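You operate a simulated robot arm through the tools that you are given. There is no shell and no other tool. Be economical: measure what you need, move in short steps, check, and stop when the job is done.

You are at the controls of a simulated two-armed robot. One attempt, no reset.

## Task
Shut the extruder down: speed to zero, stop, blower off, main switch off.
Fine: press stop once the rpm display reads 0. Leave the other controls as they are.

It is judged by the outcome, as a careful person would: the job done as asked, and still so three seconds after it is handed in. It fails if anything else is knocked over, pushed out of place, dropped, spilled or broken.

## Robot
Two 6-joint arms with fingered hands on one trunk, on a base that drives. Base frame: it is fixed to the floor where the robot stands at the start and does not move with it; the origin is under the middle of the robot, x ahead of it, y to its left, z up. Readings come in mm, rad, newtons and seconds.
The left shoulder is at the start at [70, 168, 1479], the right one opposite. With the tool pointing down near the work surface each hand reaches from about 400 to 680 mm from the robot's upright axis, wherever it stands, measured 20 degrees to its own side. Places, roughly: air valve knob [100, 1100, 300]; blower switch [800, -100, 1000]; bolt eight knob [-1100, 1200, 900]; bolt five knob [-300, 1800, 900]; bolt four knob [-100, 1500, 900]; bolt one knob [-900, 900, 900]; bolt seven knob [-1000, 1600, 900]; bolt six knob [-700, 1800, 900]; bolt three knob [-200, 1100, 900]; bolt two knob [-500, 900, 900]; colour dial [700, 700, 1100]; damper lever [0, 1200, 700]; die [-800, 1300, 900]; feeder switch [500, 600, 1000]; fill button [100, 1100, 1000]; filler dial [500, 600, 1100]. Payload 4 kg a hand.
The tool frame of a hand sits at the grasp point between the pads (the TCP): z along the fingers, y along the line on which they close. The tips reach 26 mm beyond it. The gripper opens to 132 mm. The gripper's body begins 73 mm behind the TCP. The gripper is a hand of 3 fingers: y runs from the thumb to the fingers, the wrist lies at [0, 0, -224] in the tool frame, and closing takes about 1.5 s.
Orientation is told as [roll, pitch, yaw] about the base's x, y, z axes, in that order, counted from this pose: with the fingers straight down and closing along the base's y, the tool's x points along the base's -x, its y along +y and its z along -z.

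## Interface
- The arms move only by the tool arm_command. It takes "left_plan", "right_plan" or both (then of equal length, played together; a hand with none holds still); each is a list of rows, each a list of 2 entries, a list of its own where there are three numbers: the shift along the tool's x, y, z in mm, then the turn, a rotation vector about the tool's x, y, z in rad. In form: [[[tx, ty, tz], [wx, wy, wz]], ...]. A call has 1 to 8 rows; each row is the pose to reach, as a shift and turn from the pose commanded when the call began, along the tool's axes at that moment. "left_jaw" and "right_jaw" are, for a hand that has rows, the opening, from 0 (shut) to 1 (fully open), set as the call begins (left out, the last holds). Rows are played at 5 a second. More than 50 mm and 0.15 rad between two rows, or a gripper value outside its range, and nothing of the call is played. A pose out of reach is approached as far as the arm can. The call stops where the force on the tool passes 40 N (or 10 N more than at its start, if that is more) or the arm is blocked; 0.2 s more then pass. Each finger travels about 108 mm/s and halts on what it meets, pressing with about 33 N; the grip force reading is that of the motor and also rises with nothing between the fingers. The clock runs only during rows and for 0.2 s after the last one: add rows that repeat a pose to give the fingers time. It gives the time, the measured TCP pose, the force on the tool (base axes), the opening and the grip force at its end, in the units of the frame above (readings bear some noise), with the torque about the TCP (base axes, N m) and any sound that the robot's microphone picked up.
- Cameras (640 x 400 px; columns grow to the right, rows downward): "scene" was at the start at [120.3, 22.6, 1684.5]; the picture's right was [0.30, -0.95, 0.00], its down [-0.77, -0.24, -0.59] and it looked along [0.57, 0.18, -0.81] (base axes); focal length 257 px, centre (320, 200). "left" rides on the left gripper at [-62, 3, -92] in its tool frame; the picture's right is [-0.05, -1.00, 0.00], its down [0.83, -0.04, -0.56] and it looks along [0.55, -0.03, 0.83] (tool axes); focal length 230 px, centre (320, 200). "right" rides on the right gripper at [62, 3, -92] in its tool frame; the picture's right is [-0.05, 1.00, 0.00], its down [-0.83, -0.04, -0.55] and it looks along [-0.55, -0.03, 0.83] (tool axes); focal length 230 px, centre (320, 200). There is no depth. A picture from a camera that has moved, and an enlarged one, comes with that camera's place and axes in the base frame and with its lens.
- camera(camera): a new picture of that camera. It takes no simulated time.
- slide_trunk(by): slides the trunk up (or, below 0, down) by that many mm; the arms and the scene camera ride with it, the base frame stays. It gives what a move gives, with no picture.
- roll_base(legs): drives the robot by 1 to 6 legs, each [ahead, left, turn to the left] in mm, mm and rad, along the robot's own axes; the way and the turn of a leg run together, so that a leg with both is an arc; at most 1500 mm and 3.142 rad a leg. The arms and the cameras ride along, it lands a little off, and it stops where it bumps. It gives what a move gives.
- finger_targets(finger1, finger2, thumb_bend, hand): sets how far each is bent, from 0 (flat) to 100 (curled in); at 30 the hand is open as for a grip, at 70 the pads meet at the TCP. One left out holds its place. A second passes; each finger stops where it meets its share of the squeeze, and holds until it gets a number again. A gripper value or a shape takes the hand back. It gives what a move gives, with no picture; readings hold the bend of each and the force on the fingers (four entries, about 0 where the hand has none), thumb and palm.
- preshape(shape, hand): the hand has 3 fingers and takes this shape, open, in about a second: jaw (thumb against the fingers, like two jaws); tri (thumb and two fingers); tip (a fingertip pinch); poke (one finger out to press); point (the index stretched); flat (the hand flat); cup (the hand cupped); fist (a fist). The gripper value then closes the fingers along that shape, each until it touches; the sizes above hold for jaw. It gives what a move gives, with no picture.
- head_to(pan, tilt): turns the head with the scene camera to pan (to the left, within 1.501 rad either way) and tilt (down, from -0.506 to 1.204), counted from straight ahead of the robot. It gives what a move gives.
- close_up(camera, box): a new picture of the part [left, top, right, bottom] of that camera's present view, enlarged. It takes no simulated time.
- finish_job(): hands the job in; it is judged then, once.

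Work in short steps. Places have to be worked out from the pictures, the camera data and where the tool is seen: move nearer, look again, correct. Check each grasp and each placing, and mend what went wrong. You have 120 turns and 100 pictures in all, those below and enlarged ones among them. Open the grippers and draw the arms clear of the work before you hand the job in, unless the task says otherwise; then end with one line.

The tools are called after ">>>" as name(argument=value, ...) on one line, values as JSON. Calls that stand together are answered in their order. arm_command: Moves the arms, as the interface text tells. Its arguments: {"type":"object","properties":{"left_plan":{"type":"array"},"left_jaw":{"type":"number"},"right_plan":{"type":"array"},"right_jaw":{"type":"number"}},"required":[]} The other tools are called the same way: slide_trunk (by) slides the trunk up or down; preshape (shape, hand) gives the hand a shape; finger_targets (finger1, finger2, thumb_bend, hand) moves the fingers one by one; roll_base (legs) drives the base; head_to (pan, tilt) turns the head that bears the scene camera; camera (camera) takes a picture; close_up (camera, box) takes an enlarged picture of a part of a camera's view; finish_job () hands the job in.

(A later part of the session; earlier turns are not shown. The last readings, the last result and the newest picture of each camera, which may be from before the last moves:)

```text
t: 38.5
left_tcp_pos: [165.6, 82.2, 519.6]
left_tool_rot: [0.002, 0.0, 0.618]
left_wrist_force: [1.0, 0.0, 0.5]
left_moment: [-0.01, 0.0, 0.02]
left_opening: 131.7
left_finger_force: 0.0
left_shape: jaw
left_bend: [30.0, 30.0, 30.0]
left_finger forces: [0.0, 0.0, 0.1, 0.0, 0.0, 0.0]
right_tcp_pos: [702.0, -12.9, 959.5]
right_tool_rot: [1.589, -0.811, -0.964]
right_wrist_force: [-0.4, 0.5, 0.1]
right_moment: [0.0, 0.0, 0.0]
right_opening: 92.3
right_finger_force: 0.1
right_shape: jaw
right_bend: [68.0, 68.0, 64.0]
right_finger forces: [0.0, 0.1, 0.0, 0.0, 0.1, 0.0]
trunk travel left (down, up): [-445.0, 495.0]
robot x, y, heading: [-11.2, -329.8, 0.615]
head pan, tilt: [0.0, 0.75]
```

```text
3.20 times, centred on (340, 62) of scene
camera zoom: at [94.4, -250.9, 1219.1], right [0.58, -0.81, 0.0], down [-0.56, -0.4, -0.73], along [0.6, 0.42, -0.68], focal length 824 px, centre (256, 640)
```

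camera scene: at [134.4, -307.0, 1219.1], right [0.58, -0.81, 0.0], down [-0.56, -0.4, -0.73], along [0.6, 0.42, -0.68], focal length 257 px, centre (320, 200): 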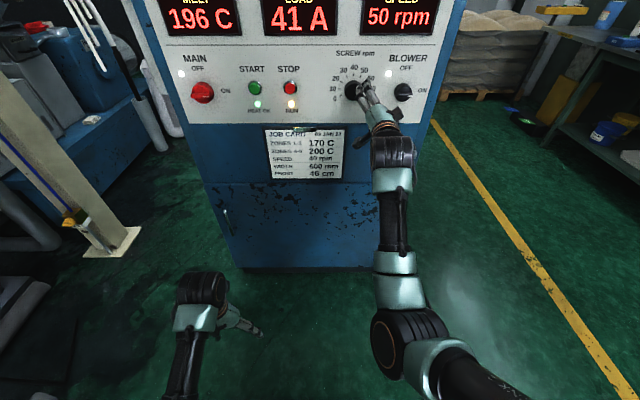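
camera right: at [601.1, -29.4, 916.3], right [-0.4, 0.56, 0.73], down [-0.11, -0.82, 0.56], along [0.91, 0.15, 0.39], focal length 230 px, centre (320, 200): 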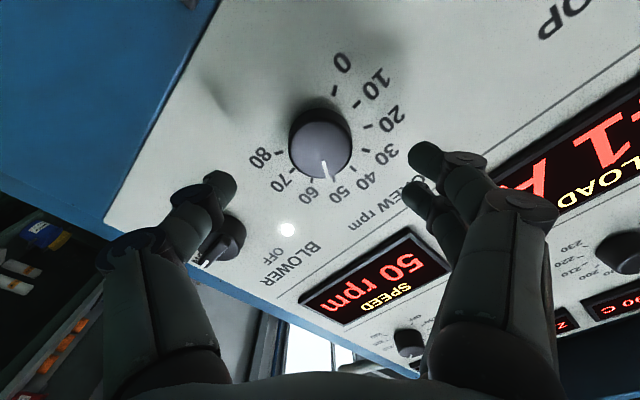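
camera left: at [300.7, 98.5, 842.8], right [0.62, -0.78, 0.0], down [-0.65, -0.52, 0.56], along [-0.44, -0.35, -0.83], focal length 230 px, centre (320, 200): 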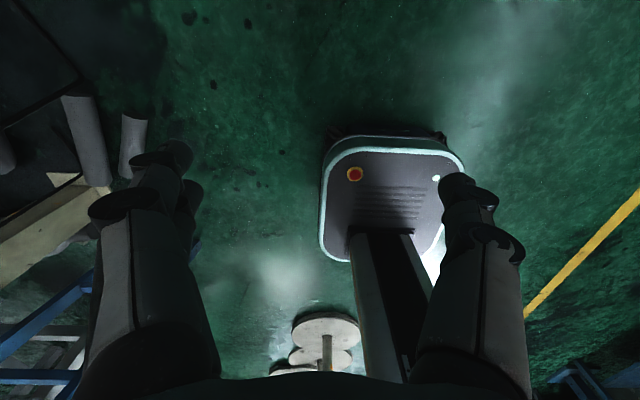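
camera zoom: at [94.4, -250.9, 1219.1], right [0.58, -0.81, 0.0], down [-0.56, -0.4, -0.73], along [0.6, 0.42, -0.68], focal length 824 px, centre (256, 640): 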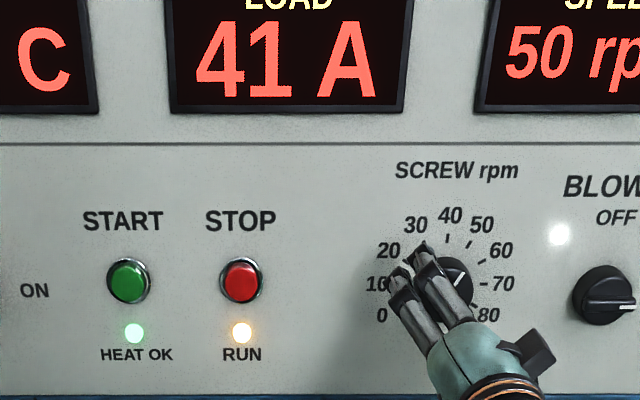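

Aligned: the knob sits on the tool axis about 70 mm ahead. I advance 60 mm with the fingers open around it.

>>> arm_command(right_plan=[[[0, 2, 20], [0, 0, 0]], [[0, 3, 40], [0, 0, 0]], [[0, 3, 52], [0, 0, 0]], [[0, 3, 60], [0, 0, 0]]])

>>> camera(camera="right")

>>> close_up(camera="scene", box=[240, 0, 440, 125])

```text
t: 39.5
left_tcp_pos: [164.3, 80.6, 519.2]
left_tool_rot: [0.0, 0.0, 0.618]
left_wrist_force: [0.0, 1.4, 1.0]
left_moment: [-0.02, -0.03, 0.03]
left_opening: 131.8
left_finger_force: 0.1
left_shape: jaw
left_bend: [30.0, 30.0, 30.0]
left_finger forces: [0.1, 0.0, 0.0, 0.0, 0.0, 0.0]
right_tcp_pos: [749.2, 21.6, 961.6]
right_tool_rot: [1.589, -0.808, -0.966]
right_wrist_force: [-9.7, -7.1, -2.2]
right_moment: [0.12, -0.32, 0.5]
right_opening: 91.6
right_finger_force: 0.0
right_shape: jaw
right_bend: [69.0, 68.0, 64.0]
right_finger forces: [7.4, 3.4, 0.1, 0.1, 0.1, 0.1]
trunk travel left (down, up): [-445.0, 495.0]
robot x, y, heading: [-15.1, -326.0, 0.617]
head pan, tilt: [0.0, 0.75]
```

```text
74 pictures are left
camera right: at [647.6, 6.0, 918.8], right [-0.4, 0.55, 0.73], down [-0.11, -0.82, 0.56], along [0.91, 0.15, 0.39], focal length 230 px, centre (320, 200)
```

right: 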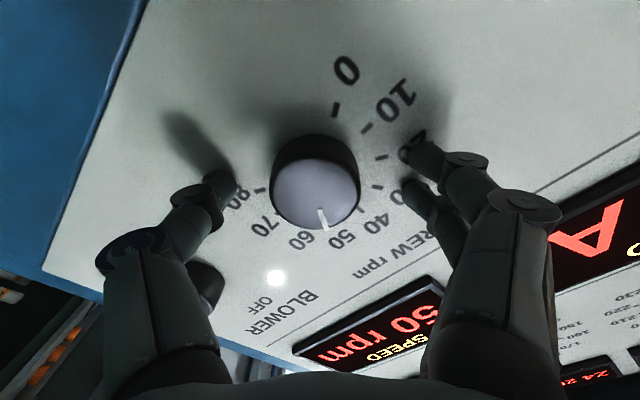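

```text
3.20 times, centred on (340, 62) of scene
camera zoom: at [93.1, -252.0, 1219.3], right [0.58, -0.81, 0.0], down [-0.56, -0.39, -0.73], along [0.6, 0.42, -0.68], focal length 824 px, centre (256, 640)
```

zoom: 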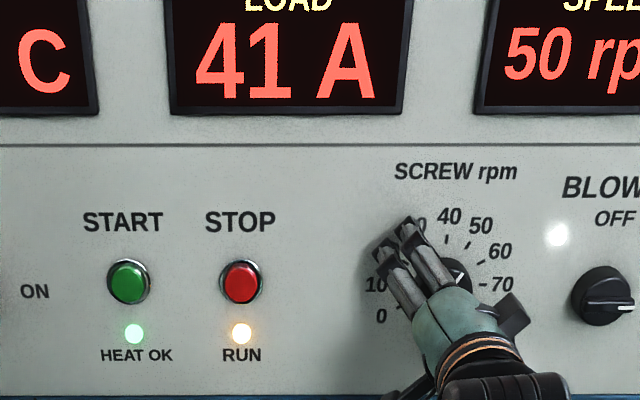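

The fingertips touch the panel (panel f≈650); the knob is centred between them. I back off 5 mm and close on the knob.

>>> arm_command(right_plan=[[[0, -1, -5], [0, 0, 0]], [[0, -2, -5], [0, 0, 0]]])

>>> arm_command(right_plan=[[[0, 0, 0], [0, 0, 0]], [[0, 0, 0], [0, 0, 0]], [[0, 0, 0], [0, 0, 0]], [[0, 0, 0], [0, 0, 0]], [[0, 0, 0], [0, 0, 0]], [[0, 0, 0], [0, 0, 0]]], right_jaw=0.0)

>>> camera(camera="right")

```text
t: 40.1
left_tcp_pos: [164.5, 81.9, 519.2]
left_tool_rot: [-0.001, 0.001, 0.617]
left_wrist_force: [-0.1, -0.9, -0.3]
left_moment: [-0.02, 0.0, -0.02]
left_opening: 131.8
left_finger_force: 0.1
left_shape: jaw
left_bend: [30.0, 30.0, 30.0]
left_finger forces: [0.0, 0.0, 0.0, 0.0, 0.0, 0.0]
right_tcp_pos: [746.9, 18.5, 960.1]
right_tool_rot: [1.59, -0.811, -0.968]
right_wrist_force: [-0.4, -0.6, 0.3]
right_moment: [0.03, 0.02, 0.03]
right_opening: 92.3
right_finger_force: 0.1
right_shape: jaw
right_bend: [68.0, 68.0, 64.0]
right_finger forces: [0.0, 0.0, 0.0, 0.0, 0.1, 0.0]
trunk travel left (down, up): [-445.0, 495.0]
robot x, y, heading: [-8.6, -330.0, 0.615]
head pan, tilt: [0.0, 0.75]
```

```text
t: 41.5
left_tcp_pos: [164.6, 81.3, 518.5]
left_tool_rot: [0.0, 0.001, 0.618]
left_wrist_force: [-0.4, 1.2, 0.0]
left_moment: [0.0, -0.02, 0.05]
left_opening: 131.8
left_finger_force: 0.1
left_shape: jaw
left_bend: [30.0, 30.0, 30.0]
left_finger forces: [0.0, 0.0, 0.0, 0.1, 0.1, 0.0]
right_tcp_pos: [745.9, 19.4, 957.8]
right_tool_rot: [1.589, -0.81, -0.965]
right_wrist_force: [1.7, -0.4, 1.4]
right_moment: [-0.02, -0.04, 0.0]
right_opening: 35.5
right_finger_force: 32.9
right_shape: jaw
right_bend: [73.0, 73.0, 70.0]
right_finger forces: [15.0, 15.4, 0.1, 0.1, 29.6, 0.1]
trunk travel left (down, up): [-445.0, 495.0]
robot x, y, heading: [-12.5, -330.3, 0.62]
head pan, tilt: [0.0, 0.75]
```

```text
72 pictures are left
camera right: at [645.6, 2.7, 916.7], right [-0.4, 0.56, 0.73], down [-0.11, -0.82, 0.56], along [0.91, 0.15, 0.39], focal length 230 px, centre (320, 200)
```

right: 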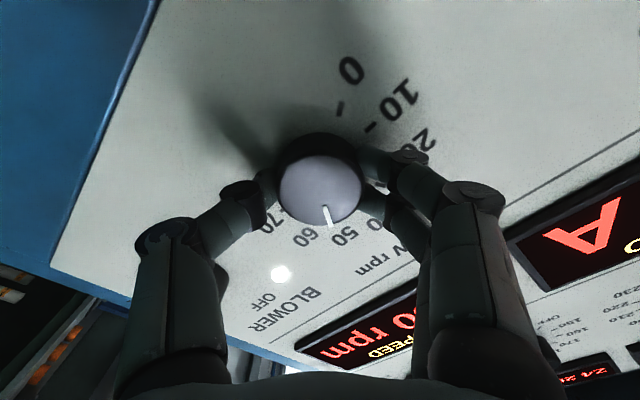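

Gripped (33 N). Now I turn it counter-clockwise (negative about tool z) by about 1.0 rad and check.

>>> arm_command(right_plan=[[[0, 0, 0], [0, 0, -0.13]], [[0, 0, 0], [0, 0, -0.26]], [[0, 0, 0], [0, 0, -0.39]], [[0, 0, 0], [0, 0, -0.52]], [[0, 0, 0], [0, 0, -0.65]], [[0, 0, 0], [0, 0, -0.78]], [[0, 0, 0], [0, 0, -0.91]], [[0, 0, 0], [0, 0, -1.04]]])

>>> camera(camera="right")

>>> camera(camera="scene")

```text
t: 43.3
left_tcp_pos: [164.4, 82.2, 519.9]
left_tool_rot: [-0.001, 0.001, 0.617]
left_wrist_force: [-0.2, 0.0, -0.4]
left_moment: [-0.02, 0.0, 0.03]
left_opening: 131.8
left_finger_force: 0.0
left_shape: jaw
left_bend: [30.0, 30.0, 30.0]
left_finger forces: [0.0, 0.0, 0.1, 0.0, 0.0, 0.0]
right_tcp_pos: [746.2, 19.5, 959.4]
right_tool_rot: [-1.612, -1.292, 2.227]
right_wrist_force: [-0.4, 0.5, -0.2]
right_moment: [-0.04, 0.03, 0.21]
right_opening: 36.0
right_finger_force: 33.1
right_shape: jaw
right_bend: [73.0, 73.0, 70.0]
right_finger forces: [15.2, 15.7, 0.1, 0.1, 29.8, 0.1]
trunk travel left (down, up): [-445.0, 495.0]
robot x, y, heading: [-12.8, -328.5, 0.619]
head pan, tilt: [0.0, 0.75]
```

```text
71 pictures are left
camera right: at [679.7, -45.1, 899.2], right [-0.56, 0.8, -0.23], down [-0.57, -0.17, 0.8], along [0.6, 0.58, 0.55], focal length 230 px, centre (320, 200)
```

right: 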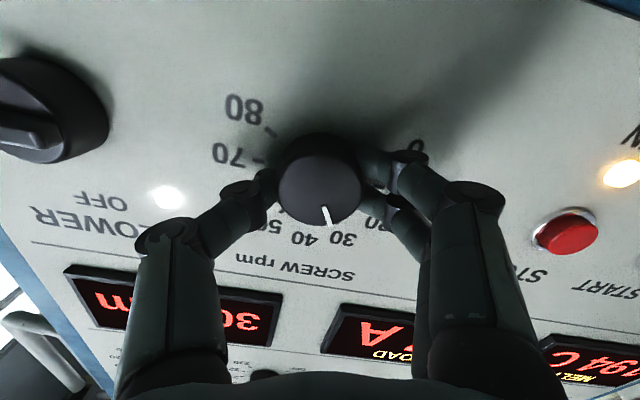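

```text
70 pictures are left
camera scene: at [94.6, -250.8, 1219.1], right [0.58, -0.81, 0.0], down [-0.56, -0.4, -0.73], along [0.6, 0.42, -0.68], focal length 257 px, centre (320, 200)
```

scene: 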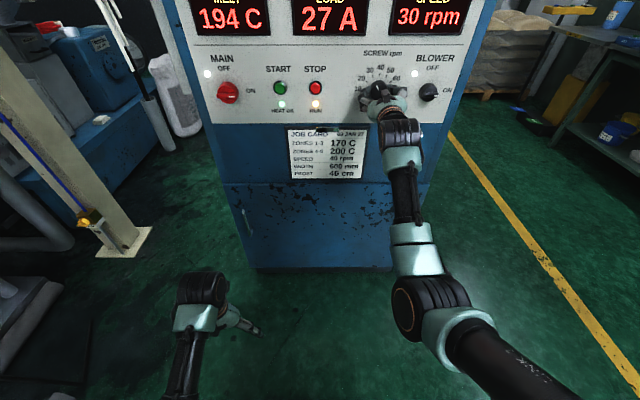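

Working: 30 rpm after 1.04 rad, so about 1.57 rad remain. I continue.

>>> arm_command(right_plan=[[[0, 0, 0], [0, 0, -0.13]], [[0, 0, 0], [0, 0, -0.26]], [[0, 0, 0], [0, 0, -0.39]], [[0, 0, 0], [0, 0, -0.52]], [[0, 0, 0], [0, 0, -0.65]], [[0, 0, 0], [0, 0, -0.78]], [[0, 0, 0], [0, 0, -0.91]], [[0, 0, 0], [0, 0, -1.04]]])

>>> arm_command(right_plan=[[[0, 0, 0], [0, 0, -0.13]], [[0, 0, 0], [0, 0, -0.26]], [[0, 0, 0], [0, 0, -0.39]], [[0, 0, 0], [0, 0, -0.52]]])

>>> camera(camera="right")

>>> close_up(camera="scene", box=[180, 0, 480, 130])

```text
t: 45.1
left_tcp_pos: [165.0, 81.6, 520.1]
left_tool_rot: [-0.001, 0.0, 0.619]
left_wrist_force: [0.4, -0.2, 0.4]
left_moment: [0.0, -0.02, -0.05]
left_opening: 132.1
left_finger_force: 0.0
left_shape: jaw
left_bend: [30.0, 30.0, 30.0]
left_finger forces: [0.0, 0.0, 0.0, 0.0, 0.0, 0.0]
right_tcp_pos: [746.7, 20.2, 959.4]
right_tool_rot: [-1.582, -0.25, 2.192]
right_wrist_force: [-3.5, -1.9, -2.1]
right_moment: [-0.13, 0.14, 0.1]
right_opening: 36.0
right_finger_force: 32.9
right_shape: jaw
right_bend: [73.0, 74.0, 70.0]
right_finger forces: [16.1, 16.9, 0.0, 0.0, 29.6, 0.1]
trunk travel left (down, up): [-445.0, 495.0]
robot x, y, heading: [-14.2, -329.9, 0.616]
head pan, tilt: [0.0, 0.75]
```

```text
t: 45.8
left_tcp_pos: [164.7, 80.5, 520.8]
left_tool_rot: [0.0, -0.003, 0.617]
left_wrist_force: [0.5, 0.7, -1.2]
left_moment: [0.01, 0.0, -0.02]
left_opening: 131.9
left_finger_force: 0.0
left_shape: jaw
left_bend: [30.0, 30.0, 30.0]
left_finger forces: [0.1, 0.1, 0.0, 0.0, 0.0, 0.0]
right_tcp_pos: [749.2, 20.7, 961.4]
right_tool_rot: [-1.588, -0.007, 2.171]
right_wrist_force: [-22.4, -20.5, -2.4]
right_moment: [-0.12, 0.17, 0.01]
right_opening: 38.7
right_finger_force: 33.0
right_shape: jaw
right_bend: [74.0, 75.0, 71.0]
right_finger forces: [19.8, 20.3, 0.0, 0.0, 35.9, 0.0]
right hand out of reach, approached as far as the arm can: row 2, 3
trunk travel left (down, up): [-445.0, 495.0]
robot x, y, heading: [-18.4, -325.7, 0.613]
head pan, tilt: [0.0, 0.75]
stopped in row 3 (right hand): the force on the tool passed its limit at 49 N (the readings are from after the stop); the commanded pose is now the measured one
```

```text
69 pictures are left
camera right: at [706.6, -81.7, 955.9], right [-0.02, 0.06, -1.0], down [-0.93, 0.37, 0.04], along [0.37, 0.93, 0.05], focal length 230 px, centre (320, 200)
```

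right: 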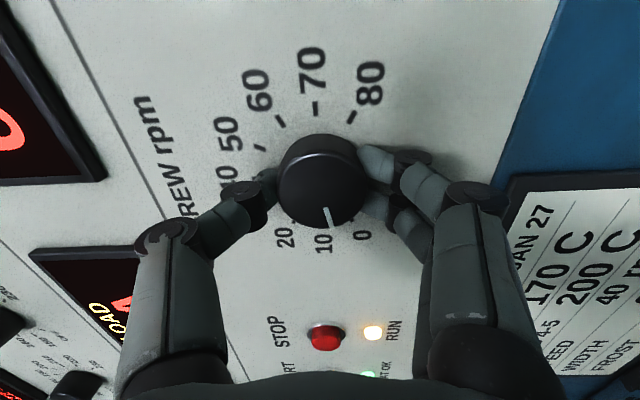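

```text
2.13 times, centred on (330, 65) of scene
camera zoom: at [91.0, -254.2, 1219.6], right [0.58, -0.82, 0.0], down [-0.55, -0.39, -0.73], along [0.6, 0.42, -0.68], focal length 549 px, centre (299, 488)
```

zoom: 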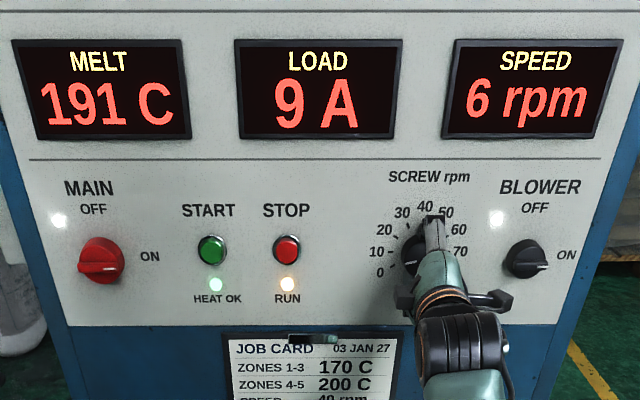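

6 rpm left; the wrist ran out of range here. I open, retreat, and roll back for a second grip.

>>> arm_command(right_plan=[[[0, 0, -4], [0, 0, 0]], [[0, 0, -4], [0, 0, 0]], [[0, 0, -4], [0, 0, 0]], [[0, 0, -4], [0, 0, 0]], [[0, 0, -20], [0, 0, 0]], [[0, 0, -50], [0, 0, 0]]], right_jaw=0.7)

>>> arm_command(right_plan=[[[0, 0, 0], [0, 0, 0.15]], [[0, 0, 0], [0, 0, 0.3]], [[0, 0, 0], [0, 0, 0.45]], [[0, 0, 0], [0, 0, 0.6]], [[0, 0, 0], [0, 0, 0.75]], [[0, 0, 0], [0, 0, 0.9]], [[0, 0, 0], [0, 0, 1.05]], [[0, 0, 0], [0, 0, 1.2]]])

>>> camera(camera="right")

>>> close_up(camera="scene", box=[180, 0, 480, 130])

```text
t: 47.2
left_tcp_pos: [165.4, 81.6, 519.7]
left_tool_rot: [0.001, 0.0, 0.617]
left_wrist_force: [-0.1, 0.0, 0.4]
left_moment: [0.0, 0.04, 0.02]
left_opening: 131.8
left_finger_force: 0.0
left_shape: jaw
left_bend: [30.0, 30.0, 30.0]
left_finger forces: [0.0, 0.0, 0.0, 0.1, 0.0, 0.0]
right_tcp_pos: [721.7, 14.1, 951.9]
right_tool_rot: [-1.586, -0.021, 2.15]
right_wrist_force: [0.3, 0.2, -0.1]
right_moment: [-0.02, -0.02, 0.04]
right_opening: 92.3
right_finger_force: 0.0
right_shape: jaw
right_bend: [68.0, 68.0, 64.0]
right_finger forces: [0.0, 0.0, 0.1, 0.0, 0.1, 0.1]
right hand out of reach, approached as far as the arm can: row 5, 6
trunk travel left (down, up): [-445.0, 495.0]
robot x, y, heading: [-13.2, -330.5, 0.613]
head pan, tilt: [0.0, 0.75]
```

```text
t: 49.0
left_tcp_pos: [165.2, 82.2, 518.8]
left_tool_rot: [-0.001, 0.001, 0.616]
left_wrist_force: [1.1, 0.7, 0.5]
left_moment: [0.04, 0.02, -0.02]
left_opening: 131.8
left_finger_force: 0.1
left_shape: jaw
left_bend: [30.0, 30.0, 30.0]
left_finger forces: [0.0, 0.0, 0.0, 0.1, 0.0, 0.0]
right_tcp_pos: [723.1, 14.8, 951.3]
right_tool_rot: [-1.604, -1.209, 2.204]
right_wrist_force: [0.9, -0.7, 0.0]
right_moment: [0.01, -0.01, -0.01]
right_opening: 92.1
right_finger_force: 0.0
right_shape: jaw
right_bend: [68.0, 68.0, 64.0]
right_finger forces: [0.1, 0.1, 0.0, 0.1, 0.1, 0.0]
trunk travel left (down, up): [-445.0, 495.0]
robot x, y, heading: [-16.6, -328.1, 0.617]
head pan, tilt: [0.0, 0.75]
```

```text
67 pictures are left
camera right: at [657.0, -52.2, 892.3], right [-0.54, 0.79, -0.3], down [-0.61, -0.11, 0.79], along [0.58, 0.61, 0.54], focal length 230 px, centre (320, 200)
```

right: 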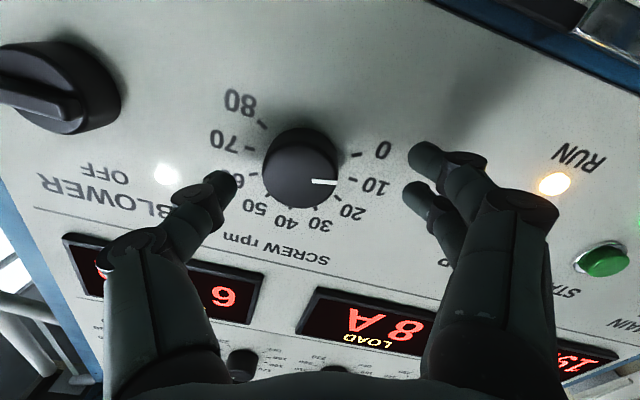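

```text
2.13 times, centred on (330, 65) of scene
camera zoom: at [94.4, -251.3, 1219.1], right [0.58, -0.82, 0.0], down [-0.56, -0.39, -0.73], along [0.6, 0.42, -0.68], focal length 549 px, centre (299, 488)
```

zoom: 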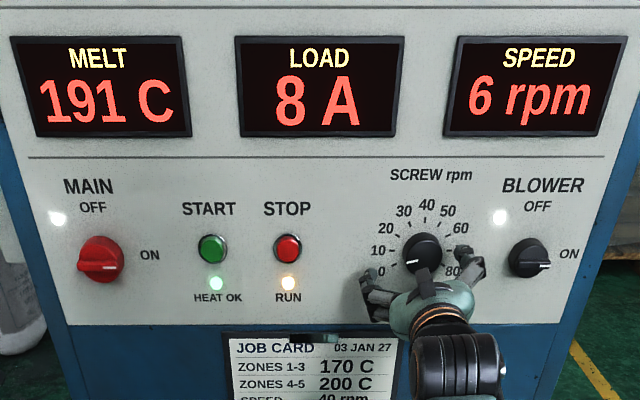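

The knob points to 6. I recentre on it (−12 mm in y), advance 21 mm, then grip.

>>> arm_command(right_plan=[[[-4, -12, 0], [0, 0, 0]], [[-4, -12, 10], [0, 0, 0]], [[-4, -12, 21], [0, 0, 0]], [[-4, -12, 21], [0, 0, 0]]])

>>> arm_command(right_plan=[[[0, 0, 0], [0, 0, 0]], [[0, 0, 0], [0, 0, 0]], [[0, 0, 0], [0, 0, 0]], [[0, 0, 0], [0, 0, 0]], [[0, 0, 0], [0, 0, 0]], [[0, 0, 0], [0, 0, 0]]], right_jaw=0.0)

>>> camera(camera="right")

```text
t: 50.0
left_tcp_pos: [165.0, 81.3, 520.0]
left_tool_rot: [-0.001, 0.001, 0.617]
left_wrist_force: [-0.2, -0.1, 0.0]
left_moment: [-0.02, -0.03, 0.0]
left_opening: 132.0
left_finger_force: 0.0
left_shape: jaw
left_bend: [30.0, 30.0, 30.0]
left_finger forces: [0.1, 0.0, 0.0, 0.0, 0.1, 0.1]
right_tcp_pos: [744.9, 18.6, 960.0]
right_tool_rot: [-1.607, -1.206, 2.205]
right_wrist_force: [0.2, 0.7, -0.3]
right_moment: [-0.01, -0.04, 0.0]
right_opening: 92.0
right_finger_force: 0.1
right_shape: jaw
right_bend: [68.0, 68.0, 64.0]
right_finger forces: [0.0, 0.1, 0.1, 0.0, 0.1, 0.0]
trunk travel left (down, up): [-445.0, 495.0]
robot x, y, heading: [-12.3, -329.1, 0.614]
head pan, tilt: [0.0, 0.75]
```

```text
t: 51.4
left_tcp_pos: [165.0, 81.2, 519.9]
left_tool_rot: [-0.001, 0.001, 0.616]
left_wrist_force: [-0.4, 0.1, -0.2]
left_moment: [0.02, 0.0, 0.01]
left_opening: 131.8
left_finger_force: 0.0
left_shape: jaw
left_bend: [30.0, 30.0, 30.0]
left_finger forces: [0.0, 0.1, 0.1, 0.0, 0.1, 0.0]
right_tcp_pos: [744.1, 17.9, 959.6]
right_tool_rot: [-1.606, -1.207, 2.204]
right_wrist_force: [1.8, 0.8, 0.3]
right_moment: [-0.03, 0.0, 0.01]
right_opening: 36.0
right_finger_force: 32.9
right_shape: jaw
right_bend: [73.0, 73.0, 70.0]
right_finger forces: [14.6, 15.2, 0.0, 0.0, 30.1, 0.1]
trunk travel left (down, up): [-445.0, 495.0]
robot x, y, heading: [-13.5, -328.7, 0.615]
head pan, tilt: [0.0, 0.75]
```

```text
65 pictures are left
camera right: at [679.9, -48.3, 900.7], right [-0.54, 0.79, -0.31], down [-0.61, -0.11, 0.78], along [0.58, 0.61, 0.54], focal length 230 px, centre (320, 200)
```

right: 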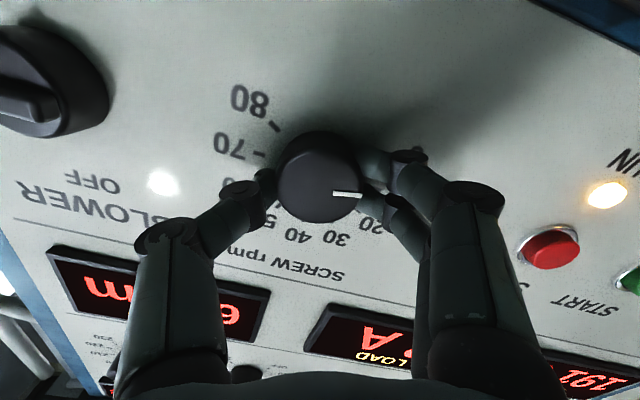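

Gripped again. I turn 0.36 rad counter-clockwise and read the display.

>>> arm_command(right_plan=[[[0, 0, 0], [0, 0, -0.1]], [[0, 0, 0], [0, 0, -0.2]], [[0, 0, 0], [0, 0, -0.29]], [[0, 0, 0], [0, 0, -0.36]], [[0, 0, 0], [0, 0, -0.36]]])

>>> close_up(camera="scene", box=[180, 0, 480, 130])

```text
t: 52.6
left_tcp_pos: [165.5, 80.9, 520.5]
left_tool_rot: [0.001, 0.001, 0.617]
left_wrist_force: [-0.3, 0.0, -0.1]
left_moment: [0.01, 0.01, -0.01]
left_opening: 131.5
left_finger_force: 0.2
left_shape: jaw
left_bend: [30.0, 30.0, 30.0]
left_finger forces: [0.0, 0.0, 0.1, 0.1, 0.0, 0.0]
right_tcp_pos: [745.1, 18.4, 959.8]
right_tool_rot: [-1.589, -0.848, 2.187]
right_wrist_force: [1.5, 1.3, 1.5]
right_moment: [0.54, 0.38, 0.03]
right_opening: 35.8
right_finger_force: 32.8
right_shape: jaw
right_bend: [73.0, 73.0, 70.0]
right_finger forces: [12.9, 18.1, 0.1, 0.1, 30.5, 0.0]
trunk travel left (down, up): [-445.0, 495.0]
robot x, y, heading: [-15.7, -330.8, 0.613]
head pan, tilt: [0.0, 0.75]
```

```text
2.13 times, centred on (330, 65) of scene
camera zoom: at [94.6, -251.4, 1219.1], right [0.58, -0.82, 0.0], down [-0.56, -0.39, -0.73], along [0.6, 0.42, -0.68], focal length 549 px, centre (299, 488)
```

zoom: 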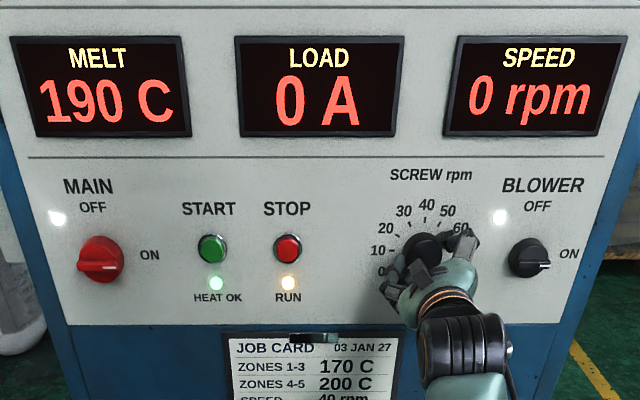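

0 rpm, and the knob is at its end stop. I release and retreat.

>>> arm_command(right_plan=[[[0, 0, 0], [0, 0, 0]], [[0, 0, 0], [0, 0, 0]], [[0, 0, 0], [0, 0, 0]], [[0, 0, 0], [0, 0, 0]], [[0, 0, -25], [0, 0, 0]], [[0, 0, -50], [0, 0, 0]], [[0, 0, -75], [0, 0, 0]]], right_jaw=0.7)

>>> preshape(shape="poke", hand="right")

>>> camera(camera="right")

>>> close_up(camera="scene", box=[180, 0, 480, 130])

```text
t: 54.2
left_tcp_pos: [165.2, 80.2, 519.8]
left_tool_rot: [-0.001, 0.0, 0.615]
left_wrist_force: [0.6, 0.1, 0.5]
left_moment: [-0.02, 0.01, -0.03]
left_opening: 131.6
left_finger_force: 0.1
left_shape: jaw
left_bend: [30.0, 30.0, 30.0]
left_finger forces: [0.1, 0.0, 0.0, 0.0, 0.1, 0.0]
right_tcp_pos: [682.0, -24.5, 959.2]
right_tool_rot: [-1.591, -0.846, 2.189]
right_wrist_force: [0.6, -0.6, -0.9]
right_moment: [0.01, 0.01, 0.0]
right_opening: 92.1
right_finger_force: 0.0
right_shape: jaw
right_bend: [68.0, 68.0, 64.0]
right_finger forces: [0.1, 0.0, 0.1, 0.1, 0.0, 0.0]
trunk travel left (down, up): [-445.0, 495.0]
robot x, y, heading: [-13.9, -325.8, 0.62]
head pan, tilt: [0.0, 0.75]
```

```text
t: 55.1
left_tcp_pos: [165.4, 82.4, 518.3]
left_tool_rot: [0.001, 0.0, 0.617]
left_wrist_force: [0.0, -0.5, -0.2]
left_moment: [0.0, 0.02, 0.0]
left_opening: 132.0
left_finger_force: 0.0
left_shape: jaw
left_bend: [30.0, 30.0, 30.0]
left_finger forces: [0.0, 0.0, 0.1, 0.0, 0.0, 0.0]
right_tcp_pos: [682.6, -23.5, 959.3]
right_tool_rot: [-1.588, -0.846, 2.188]
right_wrist_force: [-0.3, 0.0, -1.1]
right_moment: [0.0, 0.01, -0.03]
right_opening: 0.2
right_finger_force: 0.1
right_shape: poke
right_bend: [100.0, 100.0, 45.0]
right_finger forces: [0.0, 0.0, 0.0, 0.0, 0.0, 0.1]
trunk travel left (down, up): [-445.0, 495.0]
robot x, y, heading: [-12.9, -329.2, 0.616]
head pan, tilt: [0.0, 0.75]
```

```text
63 pictures are left
camera right: at [628.9, -106.5, 910.7], right [-0.44, 0.65, -0.62], down [-0.76, 0.11, 0.64], along [0.49, 0.75, 0.44], focal length 230 px, centre (320, 200)
```

right: 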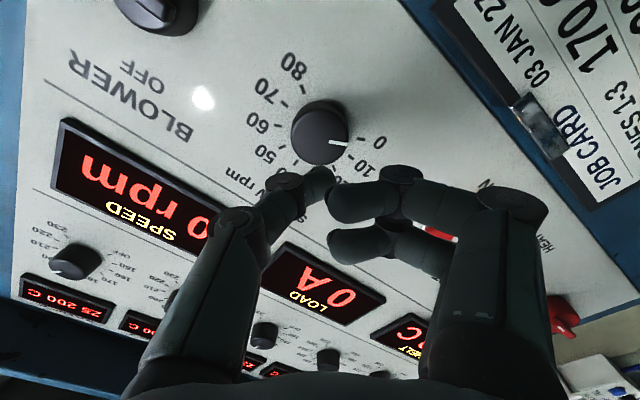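

```text
2.13 times, centred on (330, 65) of scene
camera zoom: at [94.4, -251.3, 1219.1], right [0.58, -0.82, 0.0], down [-0.56, -0.39, -0.73], along [0.6, 0.42, -0.68], focal length 549 px, centre (299, 488)
```

zoom: 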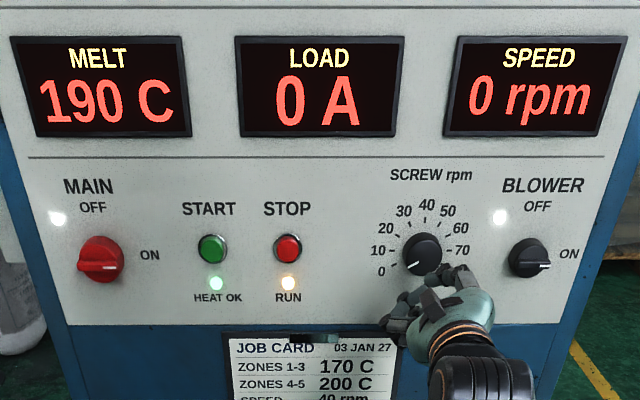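

The speed stays at 0. In poke shape the thumb tip is on the tool axis about 20 mm beyond the TCP. I drive left 168 mm to bring the hand to the stop button.

>>> roll_base(legs=[[0, 168, 0]])

>>> camera(camera="right")

>>> camera(camera="scene")

```text
t: 56.5
left_tcp_pos: [67.0, 218.4, 520.3]
left_tool_rot: [0.0, 0.0, 0.618]
left_wrist_force: [0.0, 0.4, -1.0]
left_moment: [-0.03, -0.02, 0.02]
left_opening: 131.7
left_finger_force: 0.0
left_shape: jaw
left_bend: [30.0, 30.0, 30.0]
left_finger forces: [0.0, 0.1, 0.0, 0.0, 0.1, 0.0]
right_tcp_pos: [584.5, 114.4, 959.8]
right_tool_rot: [-1.589, -0.843, 2.187]
right_wrist_force: [-0.1, -0.2, 0.4]
right_moment: [0.01, -0.01, 0.01]
right_opening: 0.0
right_finger_force: 0.0
right_shape: poke
right_bend: [100.0, 100.0, 45.0]
right_finger forces: [0.0, 0.0, 0.0, 0.0, 0.1, 0.0]
trunk travel left (down, up): [-445.0, 495.0]
robot x, y, heading: [-115.4, -192.9, 0.618]
head pan, tilt: [0.0, 0.75]
```

```text
61 pictures are left
camera right: at [530.7, 31.8, 910.9], right [-0.44, 0.65, -0.62], down [-0.76, 0.11, 0.64], along [0.48, 0.75, 0.44], focal length 230 px, centre (320, 200)
```

right: 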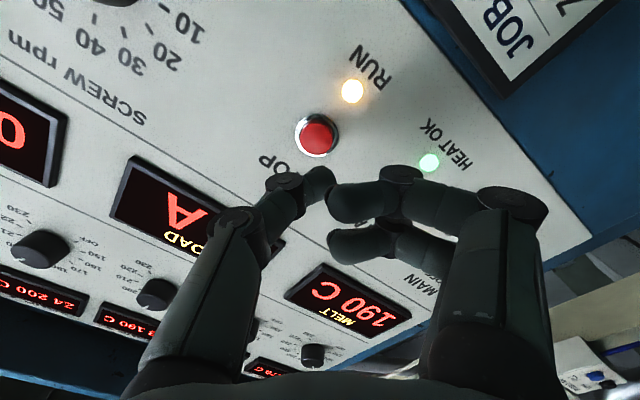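

```text
60 pictures are left
camera scene: at [-3.6, -113.2, 1219.1], right [0.58, -0.81, 0.0], down [-0.56, -0.4, -0.73], along [0.6, 0.42, -0.68], focal length 257 px, centre (320, 200)
```

scene: 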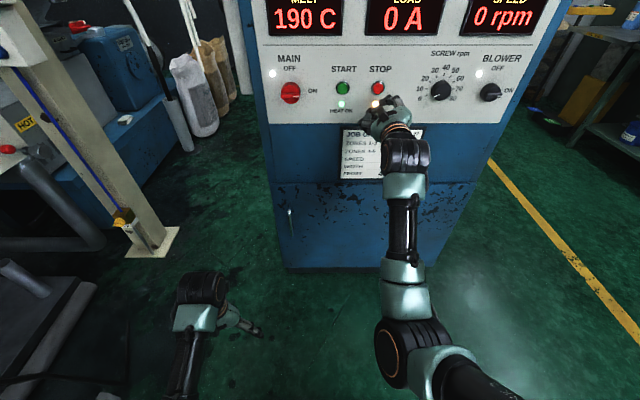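

The stop button lies on the tool axis (within ~3 mm). I advance 52 mm with a −3 mm y trim and check.

>>> arm_command(right_plan=[[[0, -3, 20], [0, 0, 0]], [[0, -3, 40], [0, 0, 0]], [[0, -3, 52], [0, 0, 0]]])

>>> camera(camera="right")

>>> close_up(camera="scene", box=[250, 0, 510, 130])

```text
t: 57.3
left_tcp_pos: [68.5, 220.0, 519.6]
left_tool_rot: [0.001, 0.0, 0.617]
left_wrist_force: [0.1, -0.2, -0.1]
left_moment: [-0.02, -0.01, 0.01]
left_opening: 131.7
left_finger_force: 0.0
left_shape: jaw
left_bend: [30.0, 30.0, 30.0]
left_finger forces: [0.0, 0.0, 0.0, 0.1, 0.0, 0.1]
right_tcp_pos: [629.7, 142.1, 961.6]
right_tool_rot: [-1.588, -0.845, 2.186]
right_wrist_force: [0.2, -0.1, 0.1]
right_moment: [0.02, -0.01, -0.01]
right_opening: 0.0
right_finger_force: 0.0
right_shape: poke
right_bend: [100.0, 100.0, 45.0]
right_finger forces: [0.0, 0.1, 0.1, 0.0, 0.0, 0.0]
trunk travel left (down, up): [-445.0, 495.0]
robot x, y, heading: [-111.4, -190.1, 0.614]
head pan, tilt: [0.0, 0.75]
```

```text
59 pictures are left
camera right: at [575.1, 58.7, 913.6], right [-0.44, 0.65, -0.62], down [-0.76, 0.11, 0.64], along [0.48, 0.75, 0.44], focal length 230 px, centre (320, 200)
```

right: 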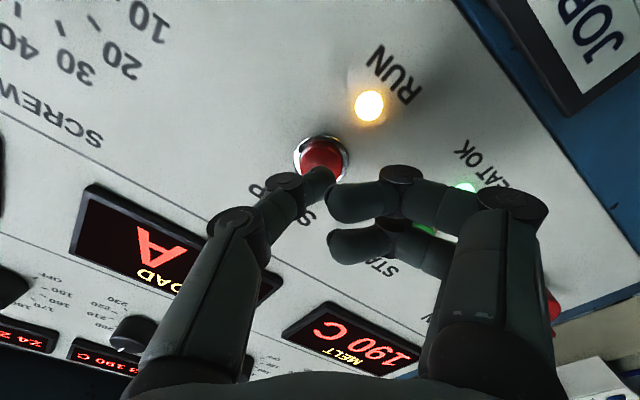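

```text
2.46 times, centred on (380, 65) of scene
camera zoom: at [-2.8, -113.9, 1219.1], right [0.58, -0.82, 0.0], down [-0.56, -0.4, -0.73], along [0.6, 0.42, -0.68], focal length 634 px, centre (172, 532)
```

zoom: 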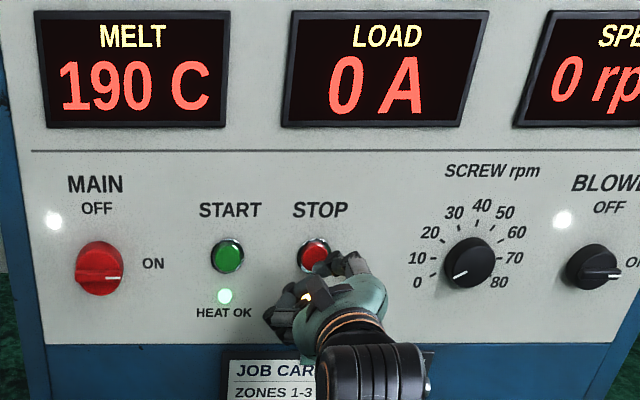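

The tip is right in front of the button. I press slowly, watching the force, then withdraw only after checking the lamp.

>>> arm_command(right_plan=[[[0, 0, 5], [0, 0, 0]], [[0, 0, 10], [0, 0, 0]], [[0, 0, 13], [0, 0, 0]], [[0, 0, 16], [0, 0, 0]]])

>>> close_up(camera="right", box=[220, 60, 480, 260])

```text
t: 58.3
left_tcp_pos: [66.6, 218.6, 519.9]
left_tool_rot: [0.001, 0.0, 0.618]
left_wrist_force: [0.3, 0.3, -0.1]
left_moment: [-0.04, 0.02, 0.03]
left_opening: 132.1
left_finger_force: 0.0
left_shape: jaw
left_bend: [30.0, 30.0, 30.0]
left_finger forces: [0.0, 0.0, 0.1, 0.0, 0.1, 0.0]
right_tcp_pos: [642.8, 150.4, 963.0]
right_tool_rot: [-1.59, -0.846, 2.187]
right_wrist_force: [-2.1, -0.5, 0.0]
right_moment: [0.04, 0.0, 0.02]
right_opening: 0.0
right_finger_force: 0.0
right_shape: poke
right_bend: [100.0, 100.0, 45.0]
right_finger forces: [0.0, 0.0, 0.0, 0.0, 1.8, 0.1]
trunk travel left (down, up): [-445.0, 495.0]
robot x, y, heading: [-108.3, -195.3, 0.617]
head pan, tilt: [0.0, 0.75]
heard: click
```

```text
2.00 times, centred on (350, 160) of right
camera zoom: at [588.1, 67.8, 913.6], right [-0.44, 0.65, -0.62], down [-0.76, 0.11, 0.64], along [0.48, 0.75, 0.44], focal length 460 px, centre (260, 280)
```

zoom: 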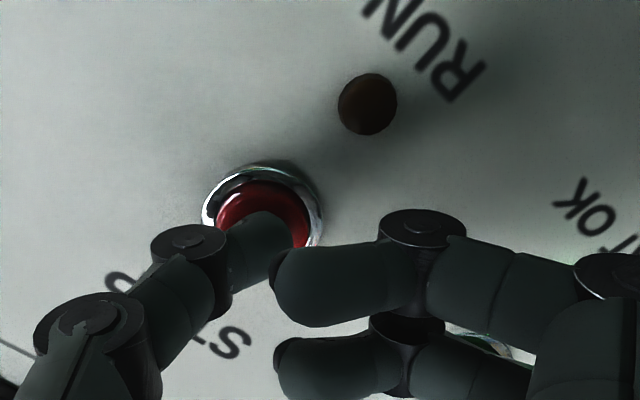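

Click heard and the RUN lamp is out. I retreat, reopen the hand to jaw, and drive right 305 mm to the blower switch.

>>> arm_command(right_plan=[[[0, 3, -15], [0, 0, 0]], [[0, 3, -40], [0, 0, 0]], [[0, 3, -70], [0, 0, 0]]])

>>> preshape(shape="jaw", hand="right")

>>> roll_base(legs=[[0, -305, 0]])

>>> camera(camera="right")

>>> camera(camera="scene")

```text
t: 59.1
left_tcp_pos: [66.6, 219.1, 519.5]
left_tool_rot: [0.0, 0.0, 0.618]
left_wrist_force: [0.1, 0.9, -0.2]
left_moment: [-0.02, 0.0, -0.01]
left_opening: 132.2
left_finger_force: 0.1
left_shape: jaw
left_bend: [30.0, 30.0, 30.0]
left_finger forces: [0.0, 0.1, 0.0, 0.0, 0.0, 0.0]
right_tcp_pos: [583.0, 111.8, 960.8]
right_tool_rot: [-1.593, -0.845, 2.189]
right_wrist_force: [0.2, -0.6, -0.5]
right_moment: [-0.02, 0.02, -0.01]
right_opening: 0.1
right_finger_force: 0.1
right_shape: poke
right_bend: [100.0, 100.0, 45.0]
right_finger forces: [0.0, 0.0, 0.0, 0.0, 0.0, 0.0]
trunk travel left (down, up): [-445.0, 495.0]
robot x, y, heading: [-108.7, -189.4, 0.616]
head pan, tilt: [0.0, 0.75]
```

```text
t: 60.0
left_tcp_pos: [67.3, 219.2, 520.7]
left_tool_rot: [0.0, 0.002, 0.619]
left_wrist_force: [0.1, -0.3, -0.2]
left_moment: [0.0, -0.05, -0.01]
left_opening: 131.9
left_finger_force: 0.1
left_shape: jaw
left_bend: [30.0, 30.0, 30.0]
left_finger forces: [0.0, 0.0, 0.0, 0.0, 0.0, 0.0]
right_tcp_pos: [583.3, 113.7, 959.8]
right_tool_rot: [-1.59, -0.844, 2.187]
right_wrist_force: [-0.2, 0.8, 0.0]
right_moment: [-0.04, -0.02, 0.02]
right_opening: 132.2
right_finger_force: 0.1
right_shape: jaw
right_bend: [30.0, 30.0, 30.0]
right_finger forces: [0.1, 0.0, 0.1, 0.0, 0.2, 0.0]
trunk travel left (down, up): [-445.0, 495.0]
robot x, y, heading: [-110.6, -193.8, 0.62]
head pan, tilt: [0.0, 0.75]
```

```text
t: 62.1
left_tcp_pos: [244.1, -30.1, 520.7]
left_tool_rot: [0.001, -0.002, 0.617]
left_wrist_force: [-0.3, 0.3, 0.5]
left_moment: [0.0, -0.03, -0.01]
left_opening: 132.1
left_finger_force: 0.0
left_shape: jaw
left_bend: [30.0, 30.0, 30.0]
left_finger forces: [0.0, 0.0, 0.0, 0.0, 0.0, 0.0]
right_tcp_pos: [761.1, -135.5, 960.2]
right_tool_rot: [-1.587, -0.845, 2.186]
right_wrist_force: [0.2, 0.6, -1.3]
right_moment: [0.01, 0.01, 0.03]
right_opening: 131.9
right_finger_force: 0.0
right_shape: jaw
right_bend: [30.0, 30.0, 30.0]
right_finger forces: [0.0, 0.1, 0.0, 0.0, 0.0, 0.0]
trunk travel left (down, up): [-445.0, 495.0]
robot x, y, heading: [63.7, -441.7, 0.611]
head pan, tilt: [0.0, 0.75]
```

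```text
56 pictures are left
camera right: at [707.1, -219.4, 910.9], right [-0.44, 0.65, -0.62], down [-0.76, 0.11, 0.64], along [0.48, 0.75, 0.44], focal length 230 px, centre (320, 200)
```

right: 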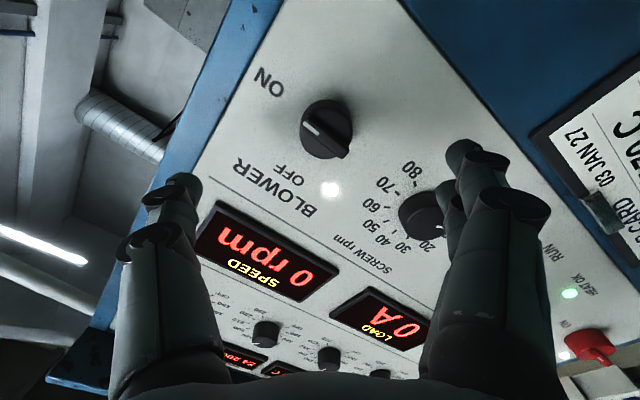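

```text
55 pictures are left
camera scene: at [174.7, -363.9, 1219.1], right [0.58, -0.81, 0.0], down [-0.56, -0.39, -0.73], along [0.6, 0.42, -0.68], focal length 257 px, centre (320, 200)
```

scene: 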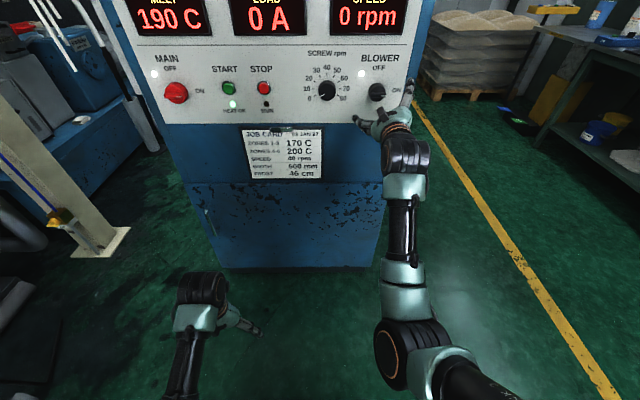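

The blower knob is on the tool axis. I roll +1.0 rad (so the fingers sit near the ends of the bar) with the jaw at 0.7, then look.

>>> arm_command(right_plan=[[[0, 3, 0], [0, 0, 0.14]], [[0, 3, 0], [0, 0, 0.28]], [[0, 3, 0], [0, 0, 0.42]], [[0, 3, 0], [0, 0, 0.56]], [[0, 3, 0], [0, 0, 0.7]], [[0, 3, 0], [0, 0, 0.84]], [[0, 3, 0], [0, 0, 0.95]], [[0, 3, 0], [0, 0, 1.02]]], right_jaw=0.7)

>>> camera(camera="right")

```text
t: 63.9
left_tcp_pos: [244.6, -29.3, 520.1]
left_tool_rot: [-0.001, 0.0, 0.618]
left_wrist_force: [-0.9, -0.4, 0.7]
left_moment: [0.03, 0.04, 0.0]
left_opening: 131.7
left_finger_force: 0.0
left_shape: jaw
left_bend: [30.0, 30.0, 30.0]
left_finger forces: [0.1, 0.0, 0.0, 0.0, 0.0, 0.1]
right_tcp_pos: [761.0, -135.5, 958.4]
right_tool_rot: [1.616, -1.279, -1.014]
right_wrist_force: [0.3, -0.6, 0.4]
right_moment: [-0.01, 0.0, 0.0]
right_opening: 93.0
right_finger_force: 0.0
right_shape: jaw
right_bend: [67.0, 67.0, 64.0]
right_finger forces: [0.1, 0.0, 0.0, 0.0, 0.1, 0.0]
trunk travel left (down, up): [-445.0, 495.0]
robot x, y, heading: [61.4, -440.9, 0.615]
head pan, tilt: [0.0, 0.75]
```

```text
54 pictures are left
camera right: at [673.5, -170.0, 899.3], right [-0.53, 0.77, 0.34], down [-0.31, -0.55, 0.78], along [0.79, 0.31, 0.53], focal length 230 px, centre (320, 200)
```

right: 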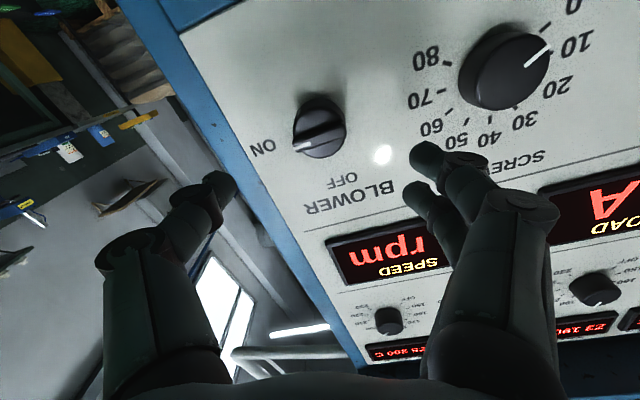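

Centred. I advance 76 mm around the blower knob.

>>> arm_command(right_plan=[[[0, 0, 25], [0, 0, 0]], [[0, 0, 50], [0, 0, 0]], [[0, 0, 66], [0, 0, 0]], [[0, 0, 76], [0, 0, 0]]])

>>> camera(camera="right")

```text
t: 64.9
left_tcp_pos: [244.8, -30.4, 519.0]
left_tool_rot: [-0.001, 0.002, 0.619]
left_wrist_force: [0.5, 0.1, 0.8]
left_moment: [0.03, -0.03, -0.06]
left_opening: 131.9
left_finger_force: 0.1
left_shape: jaw
left_bend: [30.0, 30.0, 30.0]
left_finger forces: [0.1, 0.0, 0.0, 0.1, 0.0, 0.0]
right_tcp_pos: [822.8, -89.3, 959.9]
right_tool_rot: [1.613, -1.278, -1.007]
right_wrist_force: [0.0, -0.2, 0.1]
right_moment: [0.0, -0.02, 0.0]
right_opening: 92.8
right_finger_force: 0.2
right_shape: jaw
right_bend: [67.0, 67.0, 64.0]
right_finger forces: [0.1, 0.1, 0.0, 0.0, 0.0, 0.0]
trunk travel left (down, up): [-445.0, 495.0]
robot x, y, heading: [64.3, -440.7, 0.62]
head pan, tilt: [0.0, 0.75]
```

```text
53 pictures are left
camera right: at [734.8, -124.6, 900.0], right [-0.54, 0.77, 0.34], down [-0.3, -0.55, 0.78], along [0.79, 0.31, 0.53], focal length 230 px, centre (320, 200)
```

right: 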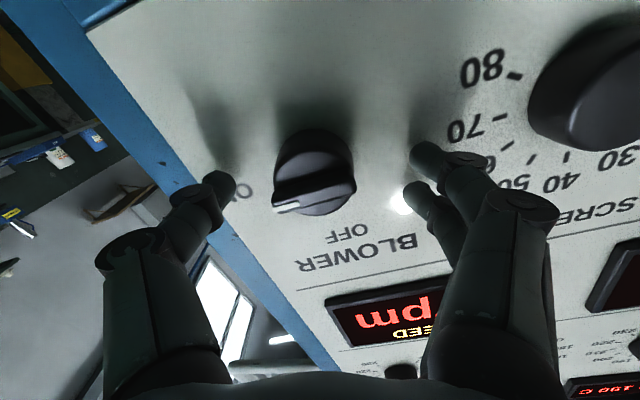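

Good placement, no contact. Close on it.

>>> arm_command(right_plan=[[[0, -1, 1], [0, 0, 0]], [[0, -1, 1], [0, 0, 0]], [[0, -1, 1], [0, 0, 0]], [[0, -1, 1], [0, 0, 0]], [[0, -1, 1], [0, 0, 0]], [[0, -1, 1], [0, 0, 0]]], right_jaw=0.0)

>>> camera(camera="right")

```text
t: 66.3
left_tcp_pos: [245.2, -30.4, 518.6]
left_tool_rot: [0.0, 0.001, 0.618]
left_wrist_force: [-0.3, 0.2, -0.3]
left_moment: [0.0, -0.02, 0.0]
left_opening: 131.8
left_finger_force: 0.1
left_shape: jaw
left_bend: [30.0, 30.0, 30.0]
left_finger forces: [0.0, 0.0, 0.1, 0.0, 0.0, 0.1]
right_tcp_pos: [824.1, -90.7, 958.0]
right_tool_rot: [1.614, -1.276, -1.008]
right_wrist_force: [2.8, 0.8, 2.4]
right_moment: [0.02, 0.0, 0.01]
right_opening: 32.0
right_finger_force: 33.4
right_shape: jaw
right_bend: [73.0, 73.0, 70.0]
right_finger forces: [15.6, 14.5, 0.1, 0.0, 29.7, 0.0]
trunk travel left (down, up): [-445.0, 495.0]
robot x, y, heading: [71.1, -442.4, 0.617]
head pan, tilt: [0.0, 0.75]
```

```text
52 pictures are left
camera right: at [736.0, -125.0, 900.0], right [-0.54, 0.77, 0.34], down [-0.3, -0.55, 0.78], along [0.79, 0.31, 0.53], focal length 230 px, centre (320, 200)
```

right: 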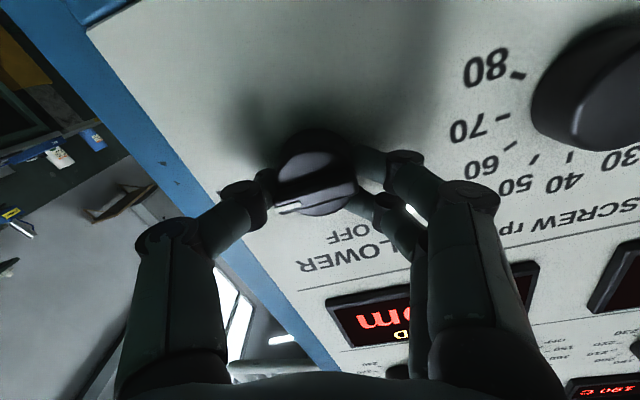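

Gripped. I turn counter-clockwise 1.04 rad first.

>>> arm_command(right_plan=[[[0, 0, 0], [0, 0, -0.13]], [[0, 0, 0], [0, 0, -0.26]], [[0, 0, 0], [0, 0, -0.39]], [[0, 0, 0], [0, 0, -0.52]], [[0, 0, 0], [0, 0, -0.65]], [[0, 0, 0], [0, 0, -0.78]], [[0, 0, 0], [0, 0, -0.91]], [[0, 0, 0], [0, 0, -1.04]]])

>>> camera(camera="right")

```text
t: 68.1
left_tcp_pos: [244.6, -29.8, 519.1]
left_tool_rot: [0.0, 0.001, 0.617]
left_wrist_force: [0.3, 0.2, 0.7]
left_moment: [-0.01, -0.01, 0.01]
left_opening: 132.1
left_finger_force: 0.0
left_shape: jaw
left_bend: [30.0, 30.0, 30.0]
left_finger forces: [0.0, 0.0, 0.1, 0.0, 0.1, 0.0]
right_tcp_pos: [822.2, -89.2, 957.8]
right_tool_rot: [-1.585, -0.823, 2.187]
right_wrist_force: [-6.8, 7.4, -4.6]
right_moment: [-0.05, 0.14, 0.3]
right_opening: 31.4
right_finger_force: 33.0
right_shape: jaw
right_bend: [73.0, 73.0, 70.0]
right_finger forces: [19.7, 20.2, 0.0, 0.0, 27.7, 0.0]
trunk travel left (down, up): [-445.0, 495.0]
robot x, y, heading: [67.3, -441.7, 0.62]
head pan, tilt: [0.0, 0.75]
```

```text
51 pictures are left
camera right: at [769.1, -173.3, 909.3], right [-0.43, 0.63, -0.64], down [-0.76, 0.12, 0.63], along [0.48, 0.76, 0.43], focal length 230 px, centre (320, 200)
```

right: 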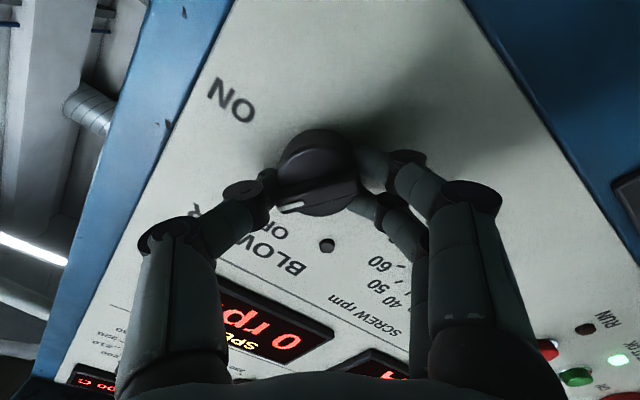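

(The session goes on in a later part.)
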